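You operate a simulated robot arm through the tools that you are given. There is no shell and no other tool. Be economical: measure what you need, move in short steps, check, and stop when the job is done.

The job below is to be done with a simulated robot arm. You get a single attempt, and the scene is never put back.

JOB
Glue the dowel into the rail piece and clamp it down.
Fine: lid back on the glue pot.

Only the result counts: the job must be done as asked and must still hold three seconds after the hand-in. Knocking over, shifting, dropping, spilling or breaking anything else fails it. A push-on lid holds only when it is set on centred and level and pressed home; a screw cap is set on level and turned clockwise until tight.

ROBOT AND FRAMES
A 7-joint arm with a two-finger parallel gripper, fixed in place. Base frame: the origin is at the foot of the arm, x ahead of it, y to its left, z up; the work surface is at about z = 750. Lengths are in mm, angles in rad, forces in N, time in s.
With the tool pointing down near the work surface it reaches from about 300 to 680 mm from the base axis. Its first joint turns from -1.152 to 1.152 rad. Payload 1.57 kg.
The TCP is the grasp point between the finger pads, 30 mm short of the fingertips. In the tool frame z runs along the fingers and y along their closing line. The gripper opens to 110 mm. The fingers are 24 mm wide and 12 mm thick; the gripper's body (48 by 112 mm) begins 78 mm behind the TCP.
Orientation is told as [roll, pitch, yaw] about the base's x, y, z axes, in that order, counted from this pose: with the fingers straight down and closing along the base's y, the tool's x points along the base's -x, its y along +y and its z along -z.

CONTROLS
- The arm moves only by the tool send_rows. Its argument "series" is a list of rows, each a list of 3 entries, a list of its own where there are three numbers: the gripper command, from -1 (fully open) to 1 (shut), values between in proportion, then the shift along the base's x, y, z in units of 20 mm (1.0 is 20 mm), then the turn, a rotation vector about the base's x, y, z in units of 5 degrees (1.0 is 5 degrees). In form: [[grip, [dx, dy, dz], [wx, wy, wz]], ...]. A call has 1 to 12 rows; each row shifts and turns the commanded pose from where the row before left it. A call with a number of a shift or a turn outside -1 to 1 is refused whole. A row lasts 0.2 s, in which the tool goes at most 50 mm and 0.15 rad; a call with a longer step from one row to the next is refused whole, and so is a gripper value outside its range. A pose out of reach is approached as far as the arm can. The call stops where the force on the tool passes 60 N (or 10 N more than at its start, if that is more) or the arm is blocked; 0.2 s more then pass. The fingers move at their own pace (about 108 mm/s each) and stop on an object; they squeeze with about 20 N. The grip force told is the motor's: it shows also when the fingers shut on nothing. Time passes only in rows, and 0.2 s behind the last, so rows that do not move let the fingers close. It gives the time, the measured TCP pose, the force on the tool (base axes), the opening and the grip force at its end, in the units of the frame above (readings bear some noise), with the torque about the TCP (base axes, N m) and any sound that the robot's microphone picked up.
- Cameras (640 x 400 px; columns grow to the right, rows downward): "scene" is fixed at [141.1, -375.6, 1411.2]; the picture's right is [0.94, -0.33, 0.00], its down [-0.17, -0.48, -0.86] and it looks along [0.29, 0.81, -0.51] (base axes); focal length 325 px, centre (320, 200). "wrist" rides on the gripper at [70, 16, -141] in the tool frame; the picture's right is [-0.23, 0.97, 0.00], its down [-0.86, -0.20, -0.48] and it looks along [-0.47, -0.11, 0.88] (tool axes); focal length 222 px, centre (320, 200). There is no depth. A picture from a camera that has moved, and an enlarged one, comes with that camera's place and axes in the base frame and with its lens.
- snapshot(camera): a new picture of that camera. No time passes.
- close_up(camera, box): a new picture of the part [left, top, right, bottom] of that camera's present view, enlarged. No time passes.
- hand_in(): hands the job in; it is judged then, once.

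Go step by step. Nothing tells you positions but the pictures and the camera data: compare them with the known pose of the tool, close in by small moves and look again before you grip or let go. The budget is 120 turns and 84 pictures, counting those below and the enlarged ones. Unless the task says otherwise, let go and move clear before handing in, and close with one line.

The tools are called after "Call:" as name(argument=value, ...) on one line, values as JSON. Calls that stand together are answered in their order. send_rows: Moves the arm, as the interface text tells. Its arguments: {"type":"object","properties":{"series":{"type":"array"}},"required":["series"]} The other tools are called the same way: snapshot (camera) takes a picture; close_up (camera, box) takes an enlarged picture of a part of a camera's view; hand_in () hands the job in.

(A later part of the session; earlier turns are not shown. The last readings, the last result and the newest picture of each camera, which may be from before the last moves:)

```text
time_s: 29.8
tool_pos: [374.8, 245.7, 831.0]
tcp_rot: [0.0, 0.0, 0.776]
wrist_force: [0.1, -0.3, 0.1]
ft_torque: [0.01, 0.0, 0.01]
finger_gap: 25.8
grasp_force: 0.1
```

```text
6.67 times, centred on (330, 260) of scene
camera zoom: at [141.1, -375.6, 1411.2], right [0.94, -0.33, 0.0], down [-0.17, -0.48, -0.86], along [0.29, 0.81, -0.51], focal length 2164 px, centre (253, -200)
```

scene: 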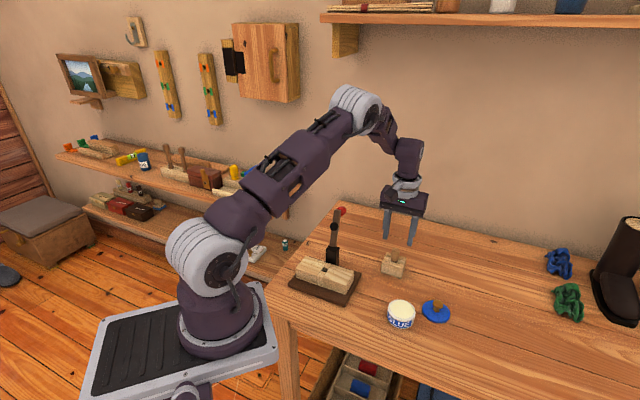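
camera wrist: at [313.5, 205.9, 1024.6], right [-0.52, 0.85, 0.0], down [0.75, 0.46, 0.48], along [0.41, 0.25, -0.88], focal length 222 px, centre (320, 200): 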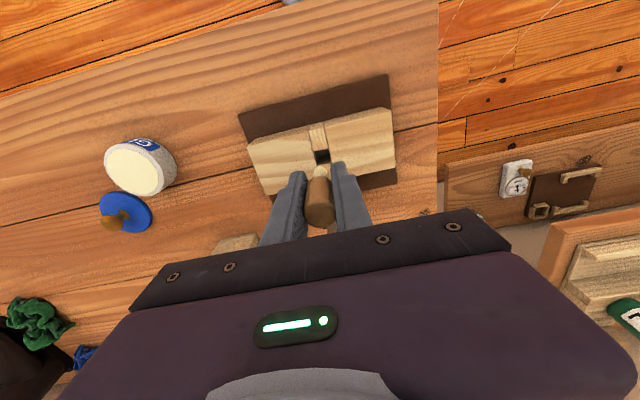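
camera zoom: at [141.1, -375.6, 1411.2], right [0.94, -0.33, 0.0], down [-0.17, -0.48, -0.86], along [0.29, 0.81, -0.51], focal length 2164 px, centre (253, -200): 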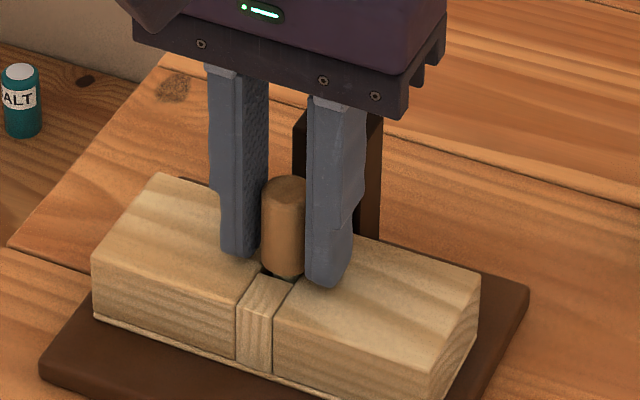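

The dowel dropped fully with its shoulder on the rail. I open, rise clear, and back off toward the front to view the seat and lever.

Call:
send_rows(series=[[0.2, [0, 0, 0], [0, 0, 0]], [0.2, [0, 0, 0.5], [0, 0, 0]], [0, [0, 0, 1], [0, 0, 0]], [0, [0, 0, 1], [0, 0, 0]], [0, [0, 0, 1], [0, 0, 0]], [0, [0, 0, 1], [0, 0, 0]], [0, [0, 0, 1], [0, 0, 0]], [0, [0, 0, 1], [0, 0, 0]], [0, [0, 0, 1], [0, 0, 0]], [0, [0, 0, 1], [0, 0, 0]], [0, [0, 0, 0], [0, 0, 0]]])

Call:
snapshot(camera="wrist")

Call:
close_up(camera="scene", box=[290, 195, 370, 305])

```text
time_s: 32.2
tool_pos: [376.1, 246.1, 1002.0]
tcp_rot: [-0.001, -0.001, 0.776]
wrist_force: [0.4, 0.1, 0.1]
ft_torque: [0.0, -0.03, 0.04]
finger_gap: 54.9
grasp_force: 0.0
```

```text
41 pictures are left
camera wrist: at [313.9, 207.3, 1143.4], right [-0.52, 0.85, 0.0], down [0.75, 0.46, 0.48], along [0.41, 0.25, -0.88], focal length 222 px, centre (320, 200)
```

wrist: 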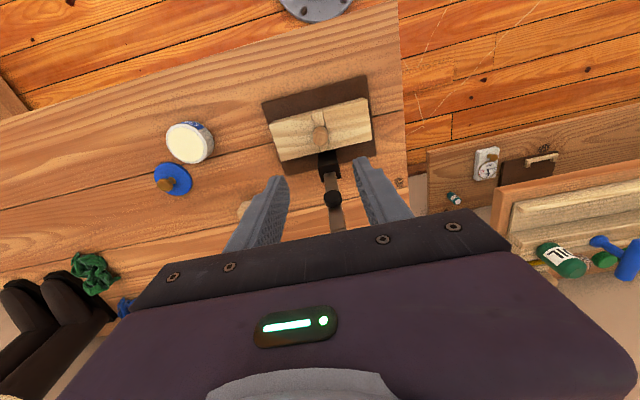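

```text
3.64 times, centred on (330, 250) of scene
camera zoom: at [141.0, -375.6, 1411.2], right [0.94, -0.33, 0.0], down [-0.17, -0.48, -0.86], along [0.29, 0.81, -0.51], focal length 1180 px, centre (284, 18)
```

zoom: 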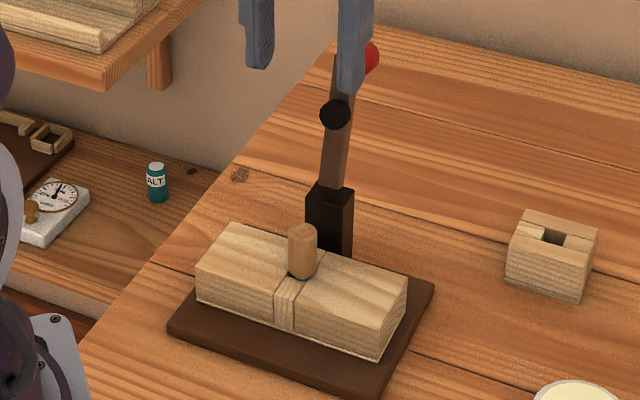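

The dowel stands upright in the rail. Now the clamp lever: ball about (456,327,920), pivot about (412,279,832); I'll go with closed fingers behind the ball (away from the rail) to push it over.

Call:
send_rows(series=[[1, [0.95, 0.93, 0.5], [0, 0, 0]], [1, [0.95, 0.93, 0], [0, 0, 0]], [1, [0.95, 0.93, 0], [0, 0, 0]], [1, [0.95, 0.93, 0], [0, 0, 0]], [1, [0.95, 0.93, 0], [0, 0, 0]], [1, [0.95, 0.93, 0], [0, 0, 0]], [1, [0, 0, 0], [0, 0, 0]]])

Call:
snapshot(camera="wrist")

Call:
close_up(camera="scene", box=[290, 145, 410, 265])

```text
time_s: 33.8
tool_pos: [491.0, 358.5, 1010.5]
tcp_rot: [0.001, 0.0, 0.775]
wrist_force: [-0.5, -0.1, 0.3]
ft_torque: [-0.06, -0.03, -0.01]
finger_gap: 0.1
grasp_force: 19.8
```

```text
39 pictures are left
camera wrist: at [429.6, 319.6, 1151.1], right [-0.52, 0.85, 0.0], down [0.75, 0.46, 0.48], along [0.41, 0.25, -0.88], focal length 222 px, centre (320, 200)
```

wrist: 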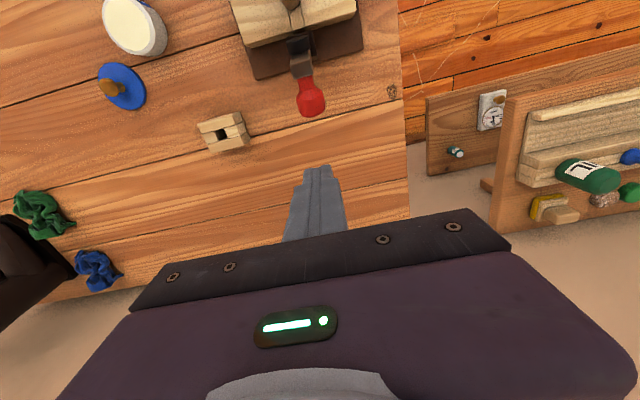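

```text
3.33 times, centred on (350, 205) of scene
camera zoom: at [141.1, -375.6, 1411.2], right [0.94, -0.33, 0.0], down [-0.17, -0.48, -0.86], along [0.29, 0.81, -0.51], focal length 1082 px, centre (220, 183)
```

zoom: 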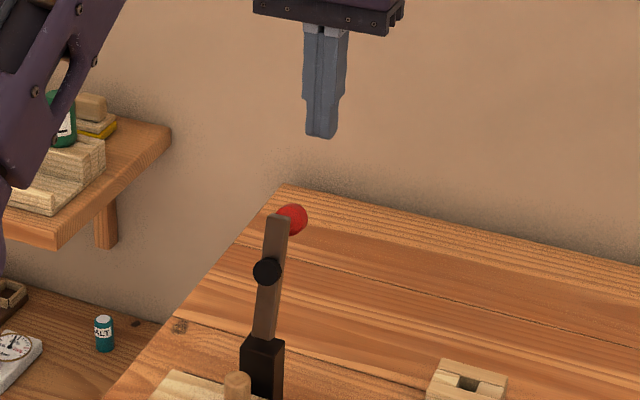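

The fingers are ~54 mm behind the knob with a lateral offset of ~3.5 mm. I correct that and lower to knob height.

Call:
send_rows(series=[[1, [-0.12, 0.125, -0.6], [0, 0, 0]], [1, [0, 0, -1], [0, 0, 0]], [1, [0, 0, -1], [0, 0, 0]], [1, [0, 0, -1], [0, 0, 0]], [1, [0, 0, 0], [0, 0, 0]]])

Call:
close_up(camera="wrist", box=[240, 50, 400, 210])

Call:
close_up(camera="scene", box=[290, 165, 390, 265])

```text
time_s: 35.0
tool_pos: [487.2, 360.7, 941.1]
tcp_rot: [0.001, 0.0, 0.776]
wrist_force: [-0.4, -0.3, -0.2]
ft_torque: [0.05, -0.03, -0.02]
finger_gap: 0.1
grasp_force: 20.1
```

```text
2.50 times, centred on (320, 130) of wrist
camera zoom: at [425.4, 321.9, 1081.8], right [-0.52, 0.85, 0.0], down [0.75, 0.46, 0.48], along [0.41, 0.25, -0.88], focal length 555 px, centre (320, 375)
```

zoom: 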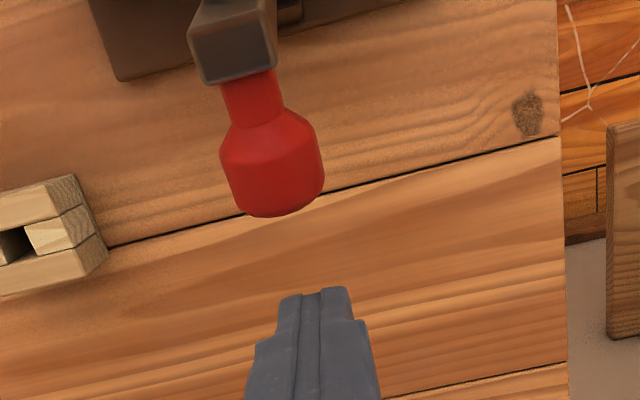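

```text
4.00 times, centred on (340, 215) of scene
camera zoom: at [141.1, -375.6, 1411.2], right [0.94, -0.33, 0.0], down [-0.17, -0.48, -0.86], along [0.29, 0.81, -0.51], focal length 1298 px, centre (240, 140)
```

zoom: 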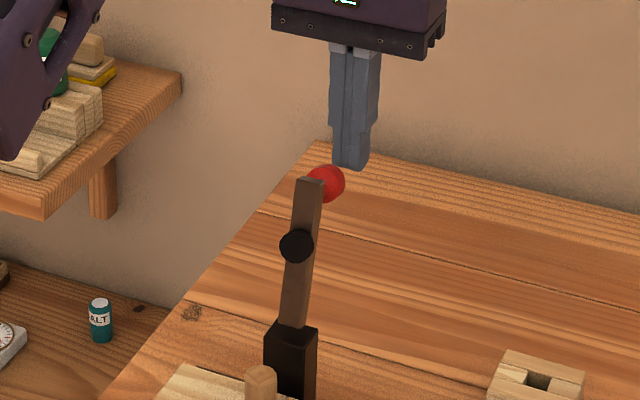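

The knob is a stub on the lever's back. I push it toward the rail along -v in small steps.

Call:
send_rows(series=[[1, [-0.357, -0.35, 0], [0, 0, 0]], [1, [-0.357, -0.35, 0], [0, 0, 0]], [1, [-0.357, -0.35, 0], [0, 0, 0]], [1, [-0.357, -0.35, 0], [0, 0, 0]], [1, [-0.357, -0.35, 0], [0, 0, 0]], [1, [-0.357, -0.35, 0], [0, 0, 0]]])

Call:
close_up(camera="scene", box=[290, 165, 390, 265])

```text
time_s: 36.4
tool_pos: [443.8, 318.5, 940.6]
tcp_rot: [0.0, 0.001, 0.774]
wrist_force: [0.3, 0.9, 0.1]
ft_torque: [0.0, -0.02, 0.0]
finger_gap: 0.0
grasp_force: 20.2
```

```text
4.00 times, centred on (340, 215) of scene
camera zoom: at [141.1, -375.6, 1411.2], right [0.94, -0.33, 0.0], down [-0.17, -0.48, -0.86], along [0.29, 0.81, -0.51], focal length 1298 px, centre (240, 140)
```

zoom: 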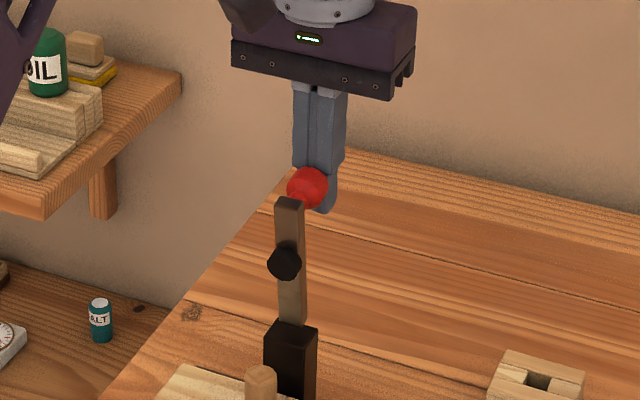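

The lever follows with little resistance. I keep pushing.

Call:
send_rows(series=[[1, [-0.357, -0.35, 0], [0, 0, 0]], [1, [-0.357, -0.35, 0], [0, 0, 0]], [1, [-0.357, -0.35, 0], [0, 0, 0]], [1, [-0.357, -0.35, 0], [0, 0, 0]]])

Call:
close_up(camera="scene", box=[290, 165, 390, 265])

```text
time_s: 37.4
tool_pos: [415.8, 288.4, 939.2]
tcp_rot: [0.0, 0.0, 0.776]
wrist_force: [1.0, 0.6, 0.4]
ft_torque: [-0.01, -0.01, 0.0]
finger_gap: 0.0
grasp_force: 20.1
```

```text
4.00 times, centred on (340, 215) of scene
camera zoom: at [141.1, -375.6, 1411.2], right [0.94, -0.33, 0.0], down [-0.17, -0.48, -0.86], along [0.29, 0.81, -0.51], focal length 1298 px, centre (240, 140)
```

zoom: 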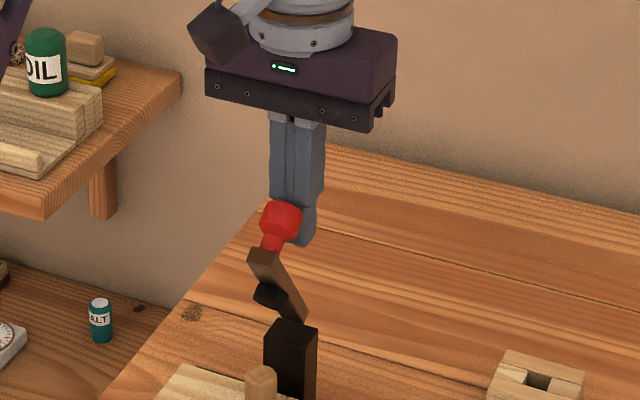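

The lever is past vertical, pad heading to the dowel. A bit more pushing.

Call:
send_rows(series=[[1, [-0.357, -0.35, 0], [0, 0, 0]], [1, [-0.357, -0.35, 0], [0, 0, 0]], [1, [-0.357, -0.35, 0], [0, 0, 0]]])

Call:
close_up(camera="scene", box=[280, 175, 380, 285])

```text
time_s: 38.2
tool_pos: [393.3, 267.3, 939.5]
tcp_rot: [0.0, -0.001, 0.775]
wrist_force: [0.4, -0.3, 0.2]
ft_torque: [0.04, 0.01, 0.0]
finger_gap: 0.1
grasp_force: 19.7
```

```text
3.64 times, centred on (330, 230) of scene
camera zoom: at [141.1, -375.6, 1411.2], right [0.94, -0.33, 0.0], down [-0.17, -0.48, -0.86], along [0.29, 0.81, -0.51], focal length 1180 px, centre (284, 91)
```

zoom: 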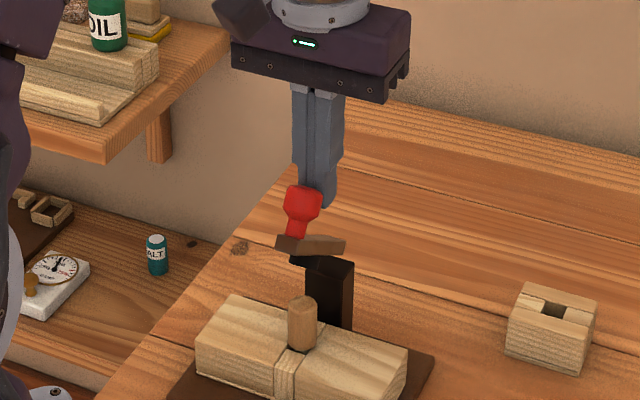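

The lever is about 20–25° short of closed. I push a little more, then I'll press from the top.

Call:
send_rows(series=[[1, [-0.357, -0.35, -0.1], [0, 0, 0]], [1, [-0.357, -0.35, -0.1], [0, 0, 0]], [1, [0, 0, 0], [0, 0, 0]]])

Call:
close_up(camera="scene", box=[280, 185, 380, 295])

Call:
close_up(camera="wrist", box=[240, 50, 400, 210])

```text
time_s: 39.0
tool_pos: [379.7, 254.5, 934.8]
tcp_rot: [-0.001, -0.001, 0.774]
wrist_force: [-0.3, 0.2, -0.4]
ft_torque: [0.01, -0.01, 0.02]
finger_gap: 0.1
grasp_force: 19.7
```

```text
3.64 times, centred on (330, 240) of scene
camera zoom: at [141.0, -375.6, 1411.2], right [0.94, -0.33, 0.0], down [-0.17, -0.48, -0.86], along [0.29, 0.81, -0.51], focal length 1180 px, centre (284, 54)
```

zoom: 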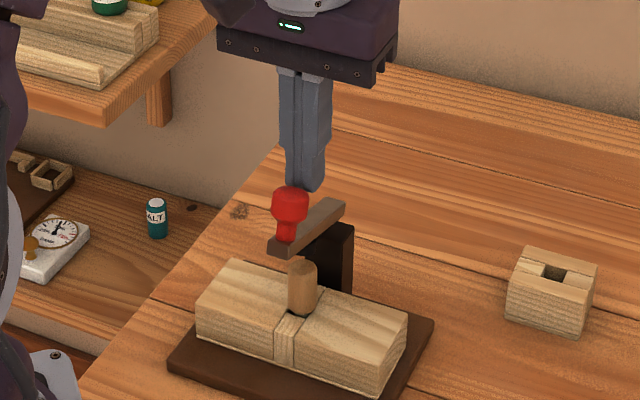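

```text
2.50 times, centred on (320, 130) of wrist
camera zoom: at [318.1, 216.0, 1076.1], right [-0.52, 0.85, 0.0], down [0.75, 0.46, 0.48], along [0.41, 0.25, -0.88], focal length 555 px, centre (320, 375)
```

zoom: 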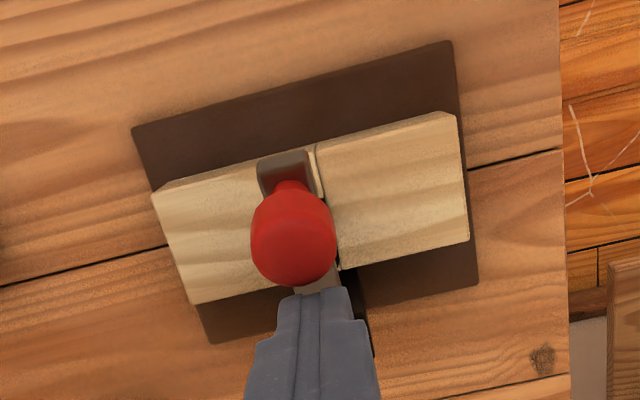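

The lever is almost down over the dowel. I rise, move over the knob's top, and check before pressing.

Call:
send_rows(series=[[1, [0.1, 0.1, 1], [0, 0, 0]], [1, [-0.1, -0.1, 0.5], [0, 0, 0]], [1, [-0.75, -1, 0], [0, 0, 0]], [1, [0, 0, 0], [0, 0, 0]]])

Call:
close_up(camera="wrist", box=[240, 50, 400, 210])

Call:
close_up(camera="scene", box=[280, 185, 380, 295])

```text
time_s: 40.0
tool_pos: [364.3, 234.6, 965.1]
tcp_rot: [0.0, -0.001, 0.775]
wrist_force: [-0.4, -0.2, -0.3]
ft_torque: [0.02, 0.0, 0.0]
finger_gap: 0.1
grasp_force: 19.7
```

```text
2.50 times, centred on (320, 130) of wrist
camera zoom: at [302.7, 196.1, 1105.8], right [-0.52, 0.85, 0.0], down [0.75, 0.46, 0.48], along [0.41, 0.25, -0.88], focal length 555 px, centre (320, 375)
```

zoom: 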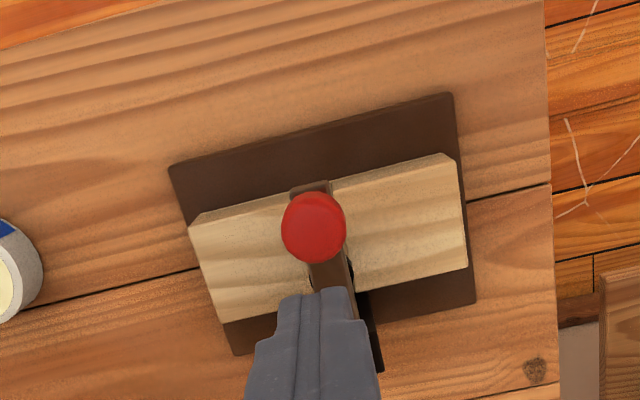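

```text
3.64 times, centred on (330, 240) of scene
camera zoom: at [141.0, -375.6, 1411.2], right [0.94, -0.33, 0.0], down [-0.17, -0.48, -0.86], along [0.29, 0.81, -0.51], focal length 1180 px, centre (284, 54)
```

zoom: 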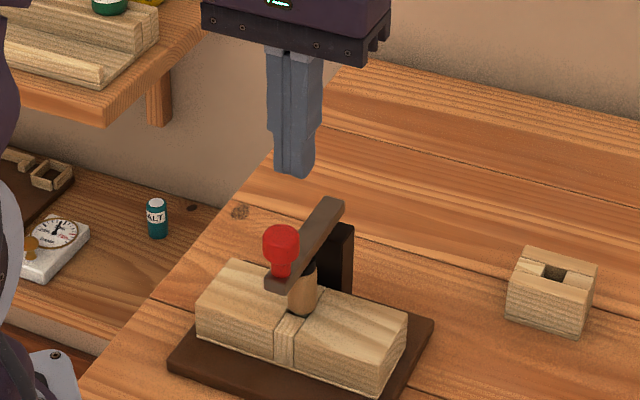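

The lever dropped onto the dowel by itself. I move over the knob (≈(350,220.5,892)) and press down in steps, watching force and sound.

Call:
send_rows(series=[[1, [-0.7, -0.7, 0], [0, 0, 0]], [1, [0, 0, -1], [0, 0, 0]], [1, [0, 0, -0.6], [0, 0, 0]], [1, [0, 0, -0.2], [0, 0, 0]], [1, [0, 0, -0.1], [0, 0, 0]], [1, [0, 0, 0], [0, 0, 0]]])

Call:
close_up(camera="scene", box=[280, 185, 380, 295])

```text
time_s: 41.4
tool_pos: [351.3, 219.5, 929.3]
tcp_rot: [0.001, 0.0, 0.775]
wrist_force: [0.7, 0.2, 1.1]
ft_torque: [0.0, 0.02, 0.01]
finger_gap: 0.0
grasp_force: 20.2
```

```text
3.64 times, centred on (330, 240) of scene
camera zoom: at [141.1, -375.6, 1411.2], right [0.94, -0.33, 0.0], down [-0.17, -0.48, -0.86], along [0.29, 0.81, -0.51], focal length 1180 px, centre (284, 54)
```

zoom: 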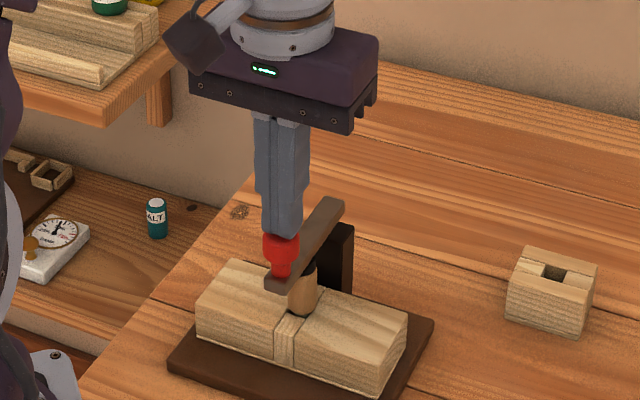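

Right on top of the knob; pressing down in 1–2 mm steps.

Call:
send_rows(series=[[1, [0, 0, -0.1], [0, 0, 0]], [1, [0, 0, -0.1], [0, 0, 0]], [1, [0, 0, -0.1], [0, 0, 0]], [1, [0, 0, -0.05], [0, 0, 0]], [1, [0, 0, -0.05], [0, 0, 0]], [1, [0, 0, -0.05], [0, 0, 0]], [1, [0, 0, 0], [0, 0, 0]]])

```text
time_s: 42.5
tool_pos: [350.3, 220.3, 923.1]
tcp_rot: [0.0, -0.001, 0.777]
wrist_force: [-8.4, -5.6, 33.6]
ft_torque: [-0.01, 0.32, -0.09]
finger_gap: 0.0
grasp_force: 19.8
stopped in row 5: the force on the tool passed its limit at 65 N (the readings are from after the stop); the commanded pose is now the measured one
```

It met firm resistance (65 N). I look at whether the lever is fully closed.

Call:
close_up(camera="scene", box=[295, 225, 355, 295])

Call:
close_up(camera="wrist", box=[260, 90, 380, 190])

```text
5.71 times, centred on (325, 260) of scene
camera zoom: at [140.5, -375.9, 1411.1], right [0.94, -0.33, 0.0], down [-0.17, -0.48, -0.86], along [0.29, 0.81, -0.51], focal length 1855 px, centre (291, -143)
```

zoom: 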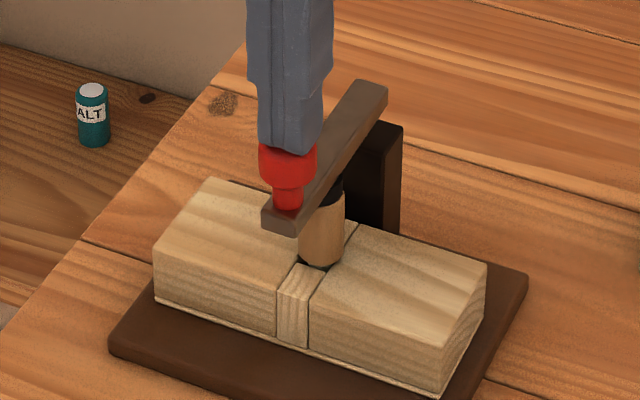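

```text
4.00 times, centred on (320, 140) of wrist
camera zoom: at [288.9, 181.6, 1064.3], right [-0.52, 0.85, 0.0], down [0.75, 0.46, 0.48], along [0.41, 0.25, -0.88], focal length 888 px, centre (320, 440)
```

zoom: 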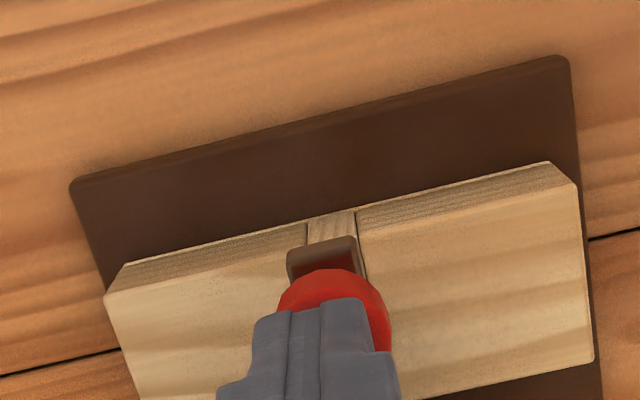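

The pad sits squarely on the dowel and everything is solid. I raise off and see whether the lever stays.

Call:
send_rows(series=[[1, [0, 0, 0.3], [0, 0, 0]], [1, [0, 0, 0.7], [0, 0, 0]], [1, [0, 0, 1], [0, 0, 0]], [1, [0, 0, 1], [0, 0, 0]], [1, [0, 0, 1], [0, 0, 0]], [1, [0, 0, 0], [0, 0, 0]]])

Call:
close_up(camera="scene", box=[295, 225, 355, 295])

Call:
close_up(camera="wrist", box=[240, 70, 400, 190])

```text
time_s: 43.9
tool_pos: [350.9, 220.5, 1004.4]
tcp_rot: [-0.001, -0.003, 0.775]
wrist_force: [-0.5, 0.4, 1.0]
ft_torque: [0.0, 0.02, 0.0]
finger_gap: 0.1
grasp_force: 19.4
```

```text
5.71 times, centred on (325, 260) of scene
camera zoom: at [141.0, -375.6, 1411.2], right [0.94, -0.33, 0.0], down [-0.17, -0.48, -0.86], along [0.29, 0.81, -0.51], focal length 1855 px, centre (291, -143)
```

zoom: 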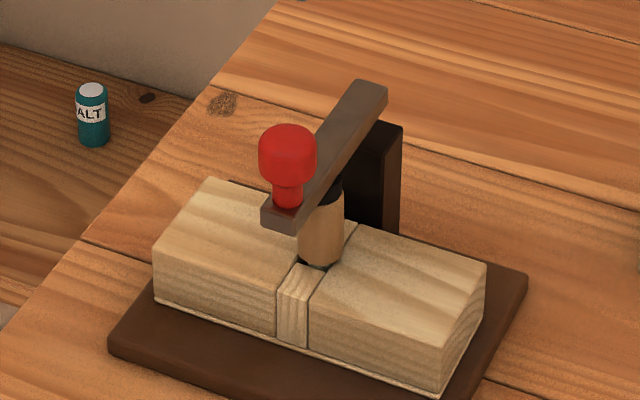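

```text
3.33 times, centred on (320, 130) of wrist
camera zoom: at [289.0, 180.9, 1145.4], right [-0.52, 0.85, 0.0], down [0.75, 0.46, 0.48], along [0.41, 0.25, -0.88], focal length 740 px, centre (320, 433)
```

zoom: 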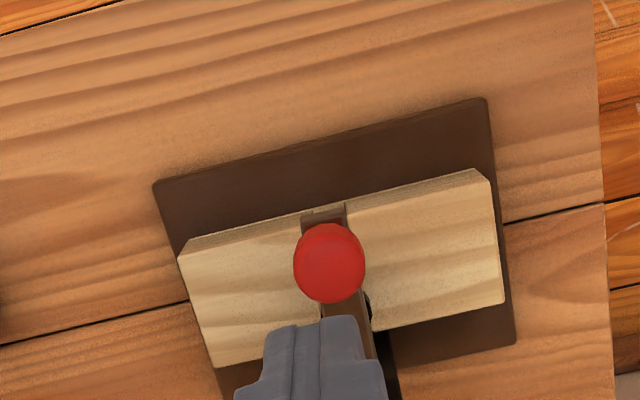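

The clamp stays closed and holds the dowel. Next: back to the lid, turning the gripper back to zero yaw on the way.

Call:
send_rows(series=[[0, [0.98, -0.614, 0], [0, 0, -0.74]], [0, [0.98, -0.614, 0], [0, 0, -0.74]], [0, [0.98, -0.614, 0], [0, 0, -0.74]], [0, [0.98, -0.614, 0], [0, 0, -0.74]], [0, [0.98, -0.614, 0], [0, 0, -0.74]], [0, [0.98, -0.614, 0], [0, 0, -0.74]], [0, [0.98, -0.614, 0], [0, 0, -0.74]], [0, [0.98, -0.614, 0], [0, 0, -0.74]], [0, [0.98, -0.614, 0], [0, 0, -0.74]], [0, [0.98, -0.614, 0], [0, 0, -0.74]], [0, [0.98, -0.614, 0], [0, 0, -0.74]], [0, [0.98, -0.614, 0], [0, 0, -0.74]]])

Call:
send_rows(series=[[0, [0.97, -0.61, -1], [0, 0, 0]], [0, [0, 0, -1], [0, 0, 0]], [0, [0, 0, -1], [0, 0, 0]], [0, [0, 0, -1], [0, 0, 0]], [0, [0, 0, -1], [0, 0, 0]], [0, [0, 0, -1], [0, 0, 0]], [0, [0, 0, -1], [0, 0, 0]], [0, [0, 0, 0], [0, 0, 0]]])

Call:
close_up(camera="wrist", box=[240, 80, 400, 200])

Call:
close_up(camera="scene", box=[380, 240, 480, 340])

```text
time_s: 46.5
tool_pos: [586.3, 71.8, 1006.0]
tcp_rot: [-0.001, -0.002, -0.001]
wrist_force: [0.9, -0.2, -0.5]
ft_torque: [0.04, 0.0, 0.04]
finger_gap: 55.2
grasp_force: 0.1
```

```text
time_s: 48.3
tool_pos: [607.4, 60.6, 861.8]
tcp_rot: [-0.001, -0.001, -0.001]
wrist_force: [0.0, 0.1, 0.7]
ft_torque: [0.01, -0.01, 0.01]
finger_gap: 55.3
grasp_force: 0.1
```

```text
3.33 times, centred on (320, 140) of wrist
camera zoom: at [535.4, 75.5, 1002.5], right [0.23, 0.97, 0.0], down [0.85, -0.2, 0.48], along [0.47, -0.11, -0.88], focal length 740 px, centre (320, 400)
```

zoom: 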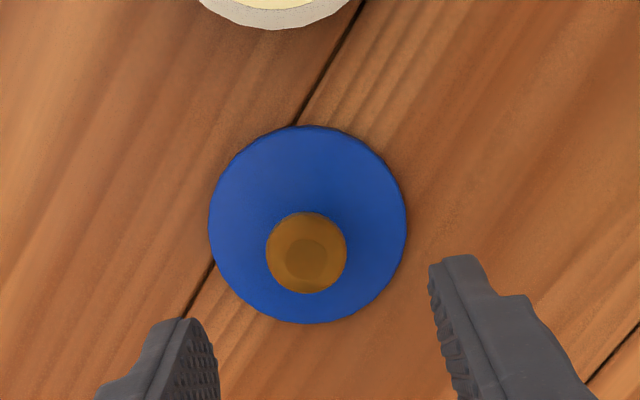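

```text
4.00 times, centred on (430, 290) of scene
camera zoom: at [141.1, -375.6, 1411.2], right [0.94, -0.33, 0.0], down [-0.17, -0.48, -0.86], along [0.29, 0.81, -0.51], focal length 1298 px, centre (-120, -160)
```

zoom: 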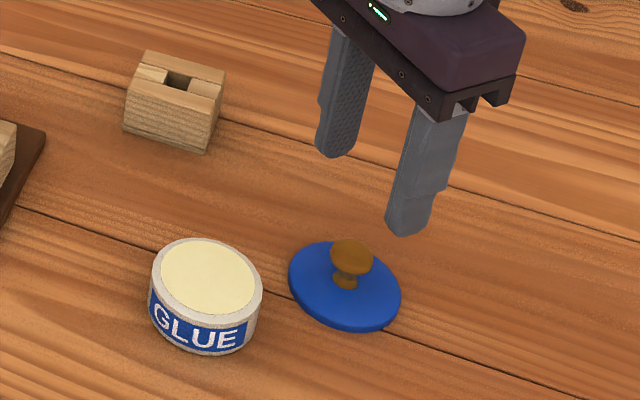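

The lid knob appears about 4–5 mm to the -y side of the TCP axis. I correct, descend partly and recheck.

Call:
send_rows(series=[[0, [-0.03, -0.21, -0.8], [0, 0, 0]], [0, [0, 0, -1], [0, 0, 0]], [0, [0, 0, 0], [0, 0, 0]]])

Call:
close_up(camera="wrist", box=[240, 80, 400, 200])

```text
time_s: 49.1
tool_pos: [606.2, 56.9, 826.4]
tcp_rot: [0.0, -0.002, 0.001]
wrist_force: [-0.6, 0.4, -0.6]
ft_torque: [0.01, 0.0, -0.03]
finger_gap: 54.9
grasp_force: 0.1
```

```text
3.33 times, centred on (320, 140) of wrist
camera zoom: at [536.2, 72.5, 967.9], right [0.23, 0.97, 0.0], down [0.85, -0.2, 0.48], along [0.47, -0.11, -0.88], focal length 740 px, centre (320, 400)
```

zoom: 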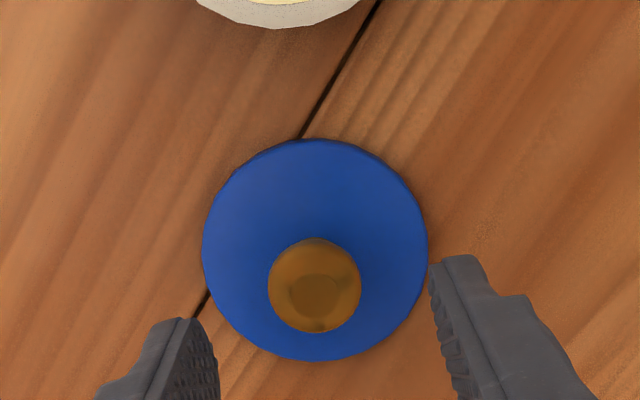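

Residual about (-1.2,-1.8) mm. I correct, lower to the earlier grip height and close.

Call:
send_rows(series=[[0, [-0.06, -0.09, -0.6], [0, 0, 0]], [0, [0, 0, -0.6], [0, 0, 0]], [0, [0, 0, -0.4], [0, 0, 0]], [0, [0, 0, -0.25], [0, 0, 0]], [0, [0, 0, 0], [0, 0, 0]]])

Call:
close_up(camera="scene", box=[400, 250, 480, 330])

```text
time_s: 50.3
tool_pos: [604.1, 54.8, 788.9]
tcp_rot: [0.001, -0.002, 0.002]
wrist_force: [0.4, -0.1, -0.3]
ft_torque: [-0.01, -0.02, 0.05]
finger_gap: 55.1
grasp_force: 0.0
```

```text
5.00 times, centred on (440, 290) of scene
camera zoom: at [141.1, -375.6, 1411.2], right [0.94, -0.33, 0.0], down [-0.17, -0.48, -0.86], along [0.29, 0.81, -0.51], focal length 1623 px, centre (-280, -250)
```

zoom: 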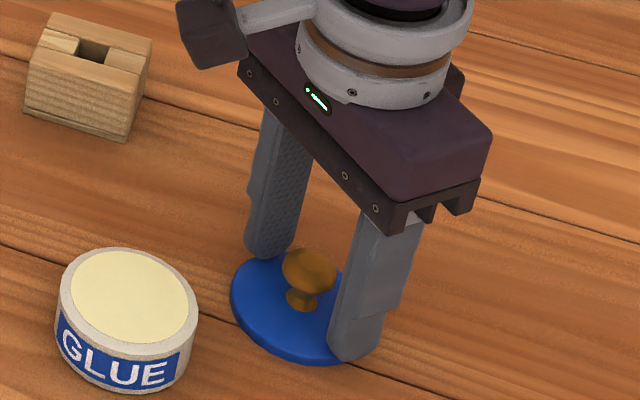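

Well centred. I close and lift.

Call:
send_rows(series=[[0.4, [0, 0, 0], [0, 0, 0]], [1, [0, 0, 0], [0, 0, 0]], [1, [0, 0, 0], [0, 0, 0]], [1, [0, 0, 0.5], [0, 0, 0]], [1, [0, 0, 1], [0, 0, 0]], [1, [0, 0, 1], [0, 0, 0]], [1, [0, 0, 1], [0, 0, 0]], [1, [0, 0, 0], [0, 0, 0]]])

Call:
close_up(camera="scene", box=[370, 220, 490, 340])

Call:
close_up(camera="wrist", box=[240, 50, 400, 210])

```text
time_s: 52.1
tool_pos: [605.2, 53.5, 860.4]
tcp_rot: [0.0, -0.002, 0.0]
wrist_force: [-0.4, -0.1, -0.5]
ft_torque: [0.02, -0.03, 0.02]
finger_gap: 24.1
grasp_force: 20.0
```

```text
3.33 times, centred on (430, 280) of scene
camera zoom: at [141.1, -375.6, 1411.2], right [0.94, -0.33, 0.0], down [-0.17, -0.48, -0.86], along [0.29, 0.81, -0.51], focal length 1082 px, centre (-47, -67)
```

zoom: 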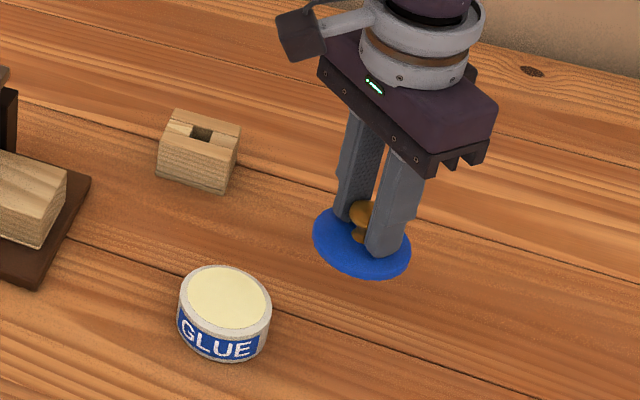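

```text
2.50 times, centred on (320, 130) of wrist
camera zoom: at [534.7, 68.4, 1000.2], right [0.23, 0.97, 0.0], down [0.85, -0.2, 0.48], along [0.47, -0.11, -0.88], focal length 555 px, centre (320, 375)
```

zoom: 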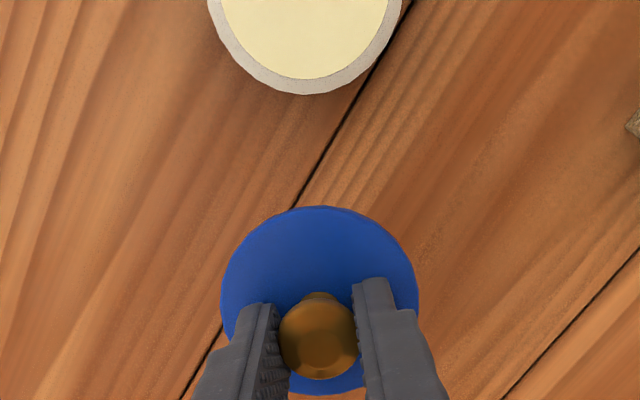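

The lid is held level. I measure the pot from here before moving over it.

Call:
close_up(camera="wrist", box=[260, 10, 380, 100])

Call:
close_up(camera="scene", box=[370, 280, 430, 340])

```text
4.44 times, centred on (320, 55) of wrist
camera zoom: at [534.7, 68.4, 1000.2], right [0.23, 0.97, 0.0], down [0.85, -0.2, 0.48], along [0.47, -0.11, -0.88], focal length 987 px, centre (320, 844)
```

zoom: 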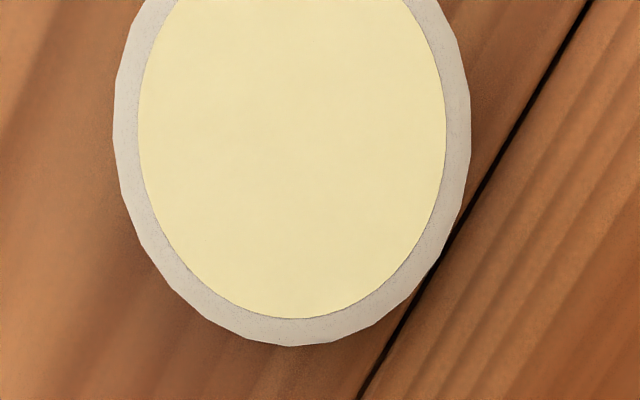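

```text
6.67 times, centred on (400, 310) of scene
camera zoom: at [141.1, -375.6, 1411.2], right [0.94, -0.33, 0.0], down [-0.17, -0.48, -0.86], along [0.29, 0.81, -0.51], focal length 2164 px, centre (-213, -533)
```

zoom: 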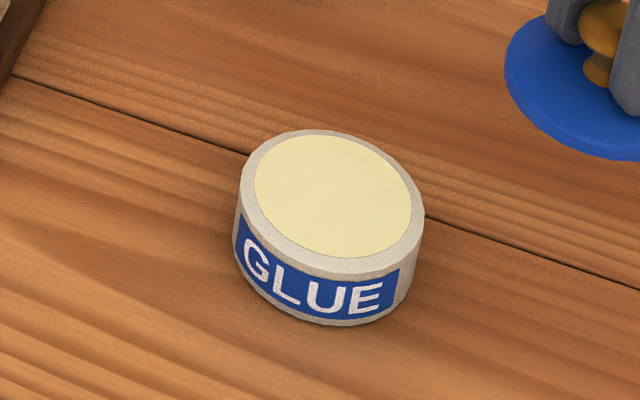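

I move the lid above the pot.

Call:
send_rows(series=[[1, [-0.945, 0.145, 0], [0, 0.02, 0]], [1, [-0.945, 0.145, 0], [0, 0, 0]], [1, [-0.945, 0.145, 0], [0, 0, 0]], [1, [-0.945, 0.145, 0], [0, 0, 0]], [1, [-0.945, 0.145, 0], [0, 0, 0]], [1, [0, 0, -0.7], [0, 0, 0]], [1, [0, 0, -0.5], [0, 0, 0]], [1, [0, 0, 0], [0, 0, 0]]])

Call:
close_up(camera="scene", box=[370, 280, 430, 340])

Call:
close_up(camera="wrist", box=[260, 90, 380, 190])

```text
time_s: 53.9
tool_pos: [511.8, 68.0, 836.7]
tcp_rot: [0.0, 0.0, 0.0]
wrist_force: [-0.5, -0.3, 1.0]
ft_torque: [0.02, 0.04, 0.03]
finger_gap: 23.9
grasp_force: 20.0
```

```text
6.67 times, centred on (400, 310) of scene
camera zoom: at [141.1, -375.6, 1411.2], right [0.94, -0.33, 0.0], down [-0.17, -0.48, -0.86], along [0.29, 0.81, -0.51], focal length 2164 px, centre (-213, -533)
```

zoom: 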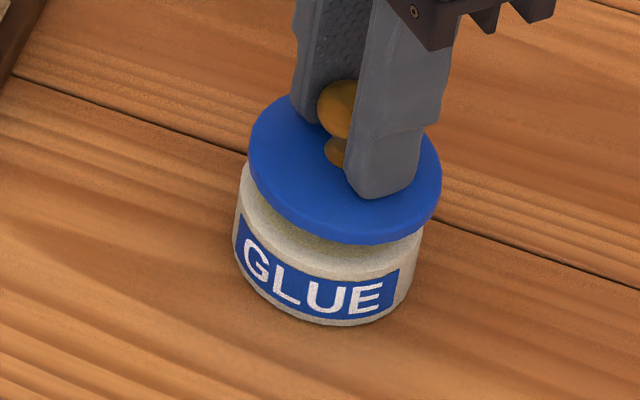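

```text
4.00 times, centred on (320, 140) of wrist
camera zoom: at [440.7, 83.6, 978.2], right [0.23, 0.97, 0.0], down [0.86, -0.2, 0.48], along [0.47, -0.11, -0.88], focal length 888 px, centre (320, 440)
```

zoom: 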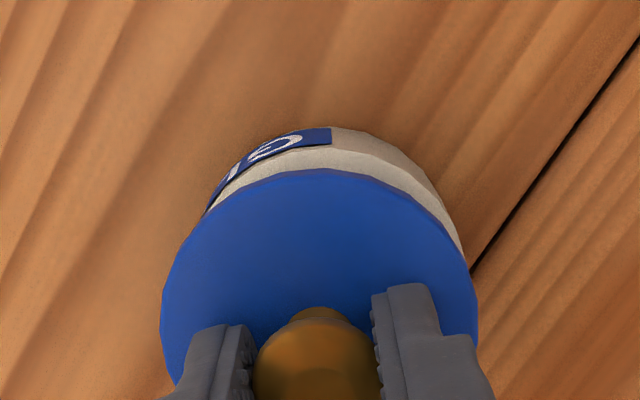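

Comparison shows the lid about 1.8 mm too far in +x. I correct and lower to a few mm above the rim, then look again.

Call:
send_rows(series=[[1, [-0.09, 0, 0], [0, 0, 0]], [1, [0, 0, -0.4], [0, 0, 0]], [1, [0, 0, 0], [0, 0, 0]]])

Call:
close_up(camera="scene", box=[370, 280, 430, 340])

Call:
close_up(camera="wrist", box=[260, 90, 380, 190])

```text
time_s: 54.7
tool_pos: [508.0, 70.3, 828.6]
tcp_rot: [0.0, 0.001, 0.001]
wrist_force: [0.4, -0.9, 0.0]
ft_torque: [-0.04, 0.01, 0.06]
finger_gap: 24.0
grasp_force: 19.6
```

```text
6.67 times, centred on (400, 310) of scene
camera zoom: at [141.1, -375.6, 1411.2], right [0.94, -0.33, 0.0], down [-0.17, -0.48, -0.86], along [0.29, 0.81, -0.51], focal length 2164 px, centre (-213, -533)
```

zoom: 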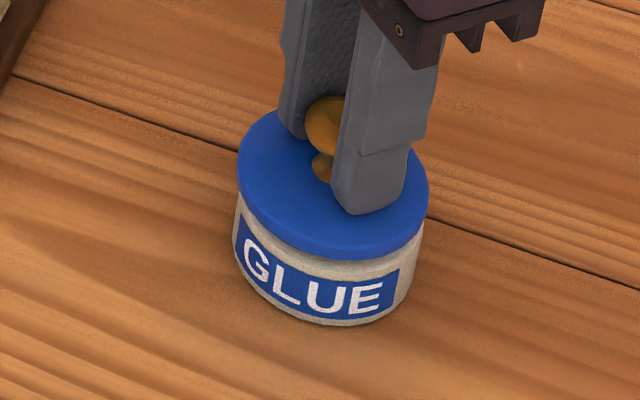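

```text
4.00 times, centred on (320, 140) of wrist
camera zoom: at [437.9, 85.3, 969.4], right [0.23, 0.97, 0.0], down [0.86, -0.2, 0.48], along [0.47, -0.11, -0.88], focal length 888 px, centre (320, 440)
```

zoom: 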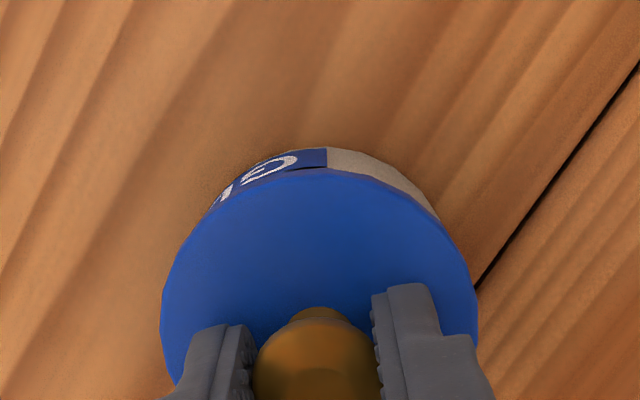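

Two views agree that the lid is now off by (-1.3,+1.0) mm. I correct that and check again at this height.

Call:
send_rows(series=[[1, [0.065, -0.05, 0], [0, 0, 0]], [1, [0, 0, 0], [0, 0, 0]], [1, [0, 0, 0], [0, 0, 0]]])

Call:
close_up(camera="scene", box=[370, 280, 430, 340])

Call:
close_up(camera="wrist", box=[260, 90, 380, 190])

```text
time_s: 55.5
tool_pos: [508.8, 70.5, 827.9]
tcp_rot: [0.0, 0.0, -0.001]
wrist_force: [-1.2, 0.0, -0.3]
ft_torque: [0.02, 0.01, -0.01]
finger_gap: 23.7
grasp_force: 20.0
```

```text
6.67 times, centred on (400, 310) of scene
camera zoom: at [141.1, -375.6, 1411.2], right [0.94, -0.33, 0.0], down [-0.17, -0.48, -0.86], along [0.29, 0.81, -0.51], focal length 2164 px, centre (-213, -533)
```

zoom: 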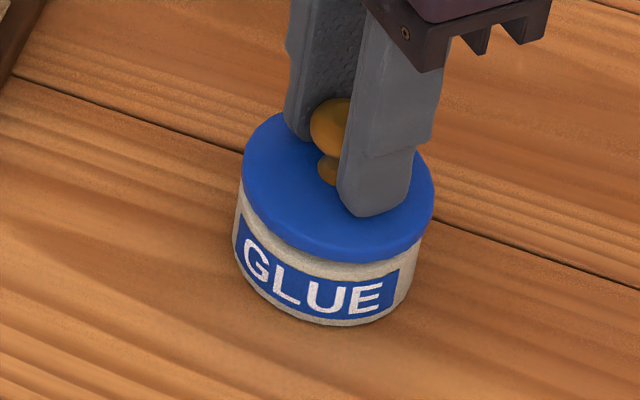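

```text
4.00 times, centred on (320, 140) of wrist
camera zoom: at [439.4, 84.1, 969.0], right [0.23, 0.97, 0.0], down [0.86, -0.2, 0.48], along [0.47, -0.11, -0.88], focal length 888 px, centre (320, 440)
```

zoom: 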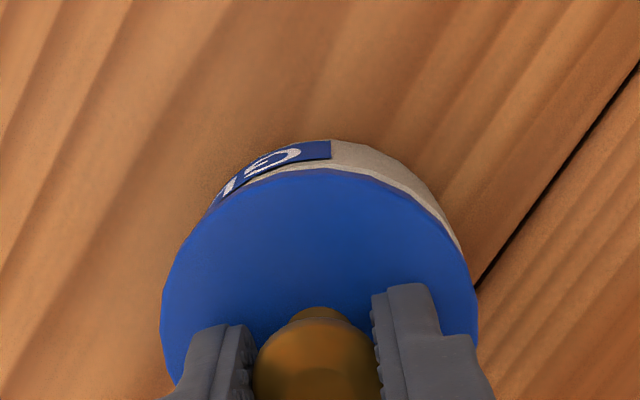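

Both views now match the seated reference. I lower straight down and press in small steps.

Call:
send_rows(series=[[1, [0, 0, -0.15], [0, 0, 0]], [1, [0, 0, -0.15], [0, 0, 0]], [1, [0, 0, -0.05], [0, 0, 0]], [1, [0, 0, 0], [0, 0, 0]]])

Call:
close_up(camera="scene", box=[370, 280, 430, 340])

```text
time_s: 56.5
tool_pos: [508.2, 67.5, 821.4]
tcp_rot: [0.0, 0.0, 0.0]
wrist_force: [-0.8, 2.4, 4.6]
ft_torque: [0.03, -0.01, 0.03]
finger_gap: 23.8
grasp_force: 19.9
```

```text
6.67 times, centred on (400, 310) of scene
camera zoom: at [140.9, -375.5, 1411.2], right [0.94, -0.33, 0.0], down [-0.17, -0.48, -0.86], along [0.29, 0.81, -0.51], focal length 2164 px, centre (-213, -533)
```

zoom: 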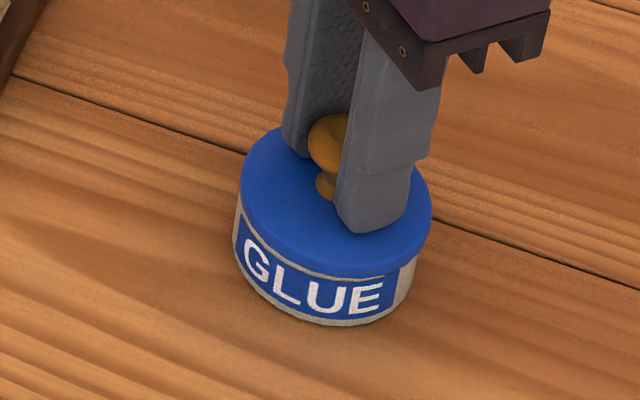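

First contact, well aligned. I press further in 1 mm steps.

Call:
send_rows(series=[[1, [0, 0, -0.05], [0, 0, 0]], [1, [0, 0, -0.05], [0, 0, 0]], [1, [0, 0, -0.05], [0, 0, 0]], [1, [0, 0, -0.05], [0, 0, 0]], [1, [0, 0, 0], [0, 0, 0]]])

Call:
close_up(camera="scene", box=[370, 280, 430, 340])

```text
time_s: 57.6
tool_pos: [509.8, 70.0, 819.1]
tcp_rot: [0.002, -0.003, 0.0]
wrist_force: [-6.9, -0.3, 20.9]
ft_torque: [0.0, 0.27, 0.01]
finger_gap: 24.1
grasp_force: 20.1
stopped in row 5: the force on the tool passed its limit at 61 N (the readings are from after the stop); the commanded pose is now the measured one
```

```text
6.67 times, centred on (400, 310) of scene
camera zoom: at [140.6, -375.6, 1411.2], right [0.94, -0.33, 0.0], down [-0.17, -0.48, -0.86], along [0.29, 0.81, -0.51], focal length 2164 px, centre (-213, -533)
```

zoom: 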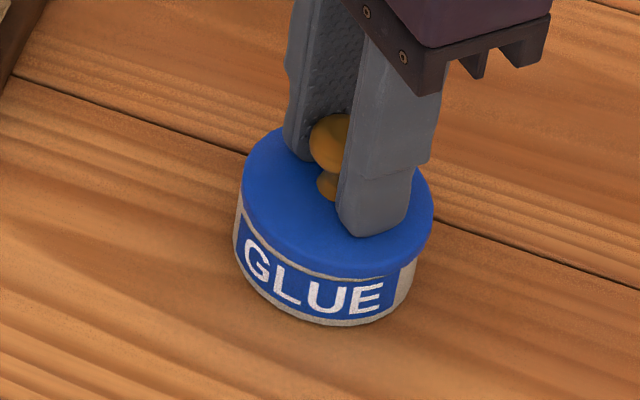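

It reached 61 N and the lid's position matches its original seat. I release, rise, and look closely.

Call:
send_rows(series=[[0.3, [0, 0, 0], [0, 0, 0]], [0, [0, 0, 0], [0, 0, 0]], [0, [0, 0, 0.5], [0, 0, 0]], [0, [0, 0, 1], [0, 0, 0]], [0, [0, 0, 1], [0, 0, 0]], [0, [0, 0, 0], [0, 0, 0]]])

Call:
close_up(camera="scene", box=[370, 280, 430, 340])

Call:
close_up(camera="wrist", box=[240, 90, 400, 190])

```text
time_s: 59.0
tool_pos: [510.5, 67.2, 869.9]
tcp_rot: [0.001, -0.004, 0.001]
wrist_force: [0.5, -0.6, 0.3]
ft_torque: [-0.04, 0.03, 0.0]
finger_gap: 54.7
grasp_force: 0.0
```

```text
6.67 times, centred on (400, 310) of scene
camera zoom: at [141.0, -375.6, 1411.2], right [0.94, -0.33, 0.0], down [-0.17, -0.48, -0.86], along [0.29, 0.81, -0.51], focal length 2164 px, centre (-213, -533)
```

zoom: 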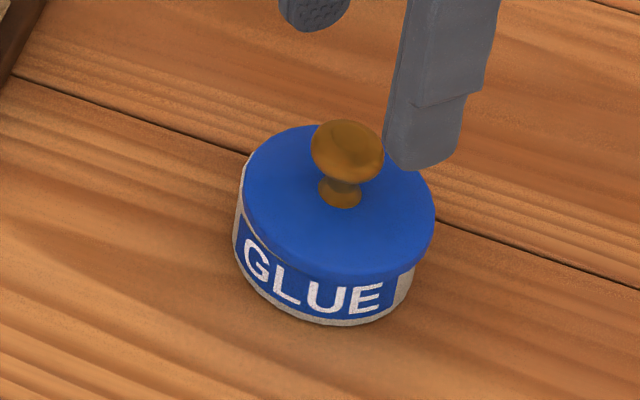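

```text
4.00 times, centred on (320, 140) of wrist
camera zoom: at [439.4, 82.0, 1010.5], right [0.23, 0.97, 0.0], down [0.85, -0.2, 0.48], along [0.47, -0.11, -0.88], focal length 888 px, centre (320, 440)
```

zoom: 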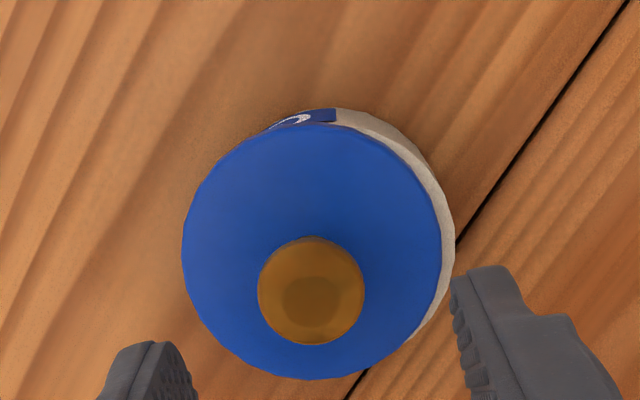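

The lid slid about 5 mm to -y when I let go, so it isn't home. I regrip the knob, levelling the small tilt, lift slightly and shift it back to centre.

Call:
send_rows(series=[[0, [-0.05, -0.125, -0.4], [0, 0.045, 0]], [0, [0, 0, -0.8], [0, 0, 0]], [0, [0, 0, -0.8], [0, 0, 0]], [0, [0, 0, -0.4], [0, 0, 0]], [0.3, [0, 0, 0], [0, 0, 0]], [0.5, [0, 0, 0], [0, 0, 0]], [1, [0, 0, 0], [0, 0, 0]], [1, [0, 0, 0], [0, 0, 0]], [1, [0, 0, 0.2], [0, 0, 0]], [1, [0, 0, 0.2], [0, 0, 0]], [1, [0.04, 0.245, 0], [0, 0, 0]], [1, [0, 0, 0], [0, 0, 0]]])

Call:
send_rows(series=[[1, [0, 0, 0], [0, 0, 0]], [1, [0, 0, 0], [0, 0, 0]]])

Call:
close_up(camera="wrist", box=[260, 90, 380, 190])

Call:
close_up(camera="scene", box=[370, 280, 430, 340])

```text
time_s: 61.6
tool_pos: [509.8, 69.3, 826.2]
tcp_rot: [0.0, 0.0, 0.0]
wrist_force: [-0.3, 0.0, -0.1]
ft_torque: [-0.04, -0.03, -0.02]
finger_gap: 24.0
grasp_force: 19.4
```

```text
time_s: 62.2
tool_pos: [509.6, 70.2, 828.5]
tcp_rot: [0.002, 0.0, -0.001]
wrist_force: [0.4, -0.9, -0.7]
ft_torque: [0.05, 0.01, 0.0]
finger_gap: 23.7
grasp_force: 20.5
```

```text
4.00 times, centred on (320, 140) of wrist
camera zoom: at [439.4, 84.4, 968.5], right [0.23, 0.97, 0.0], down [0.86, -0.2, 0.48], along [0.47, -0.11, -0.88], focal length 888 px, centre (320, 440)
```

zoom: 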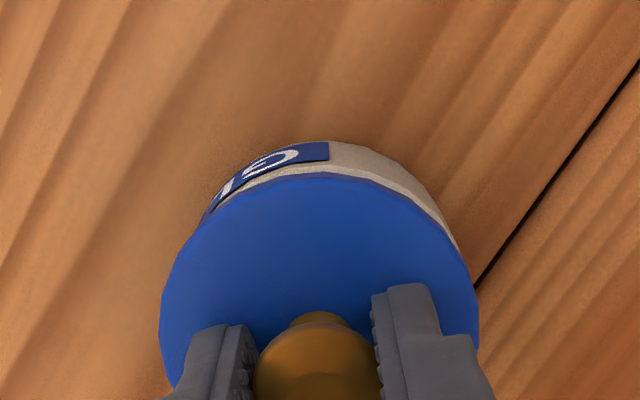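

```text
6.67 times, centred on (400, 310) of scene
camera zoom: at [141.1, -375.6, 1411.2], right [0.94, -0.33, 0.0], down [-0.17, -0.48, -0.86], along [0.29, 0.81, -0.51], focal length 2164 px, centre (-213, -533)
```

zoom: 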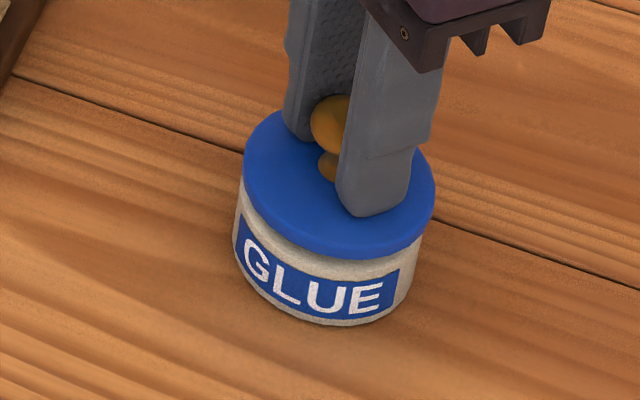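

Nearly concentric; a last +0.8 mm in y remains. I lower to light contact only, and will then let go slowly to avoid dragging.

Call:
send_rows(series=[[1, [0, 0.04, 0], [0, 0, 0]], [1, [0, 0, -0.15], [0, 0, 0]], [1, [0, 0, -0.15], [0, 0, 0]], [1, [0, 0, -0.05], [0, 0, 0]], [1, [0, 0, -0.05], [0, 0, 0]], [1, [0, 0, 0], [0, 0, 0]]])

```text
time_s: 63.6
tool_pos: [509.5, 70.9, 821.0]
tcp_rot: [0.0, -0.002, -0.001]
wrist_force: [-0.4, -5.4, 15.3]
ft_torque: [-0.1, 0.12, -0.03]
finger_gap: 24.0
grasp_force: 19.9
heard: snap
```

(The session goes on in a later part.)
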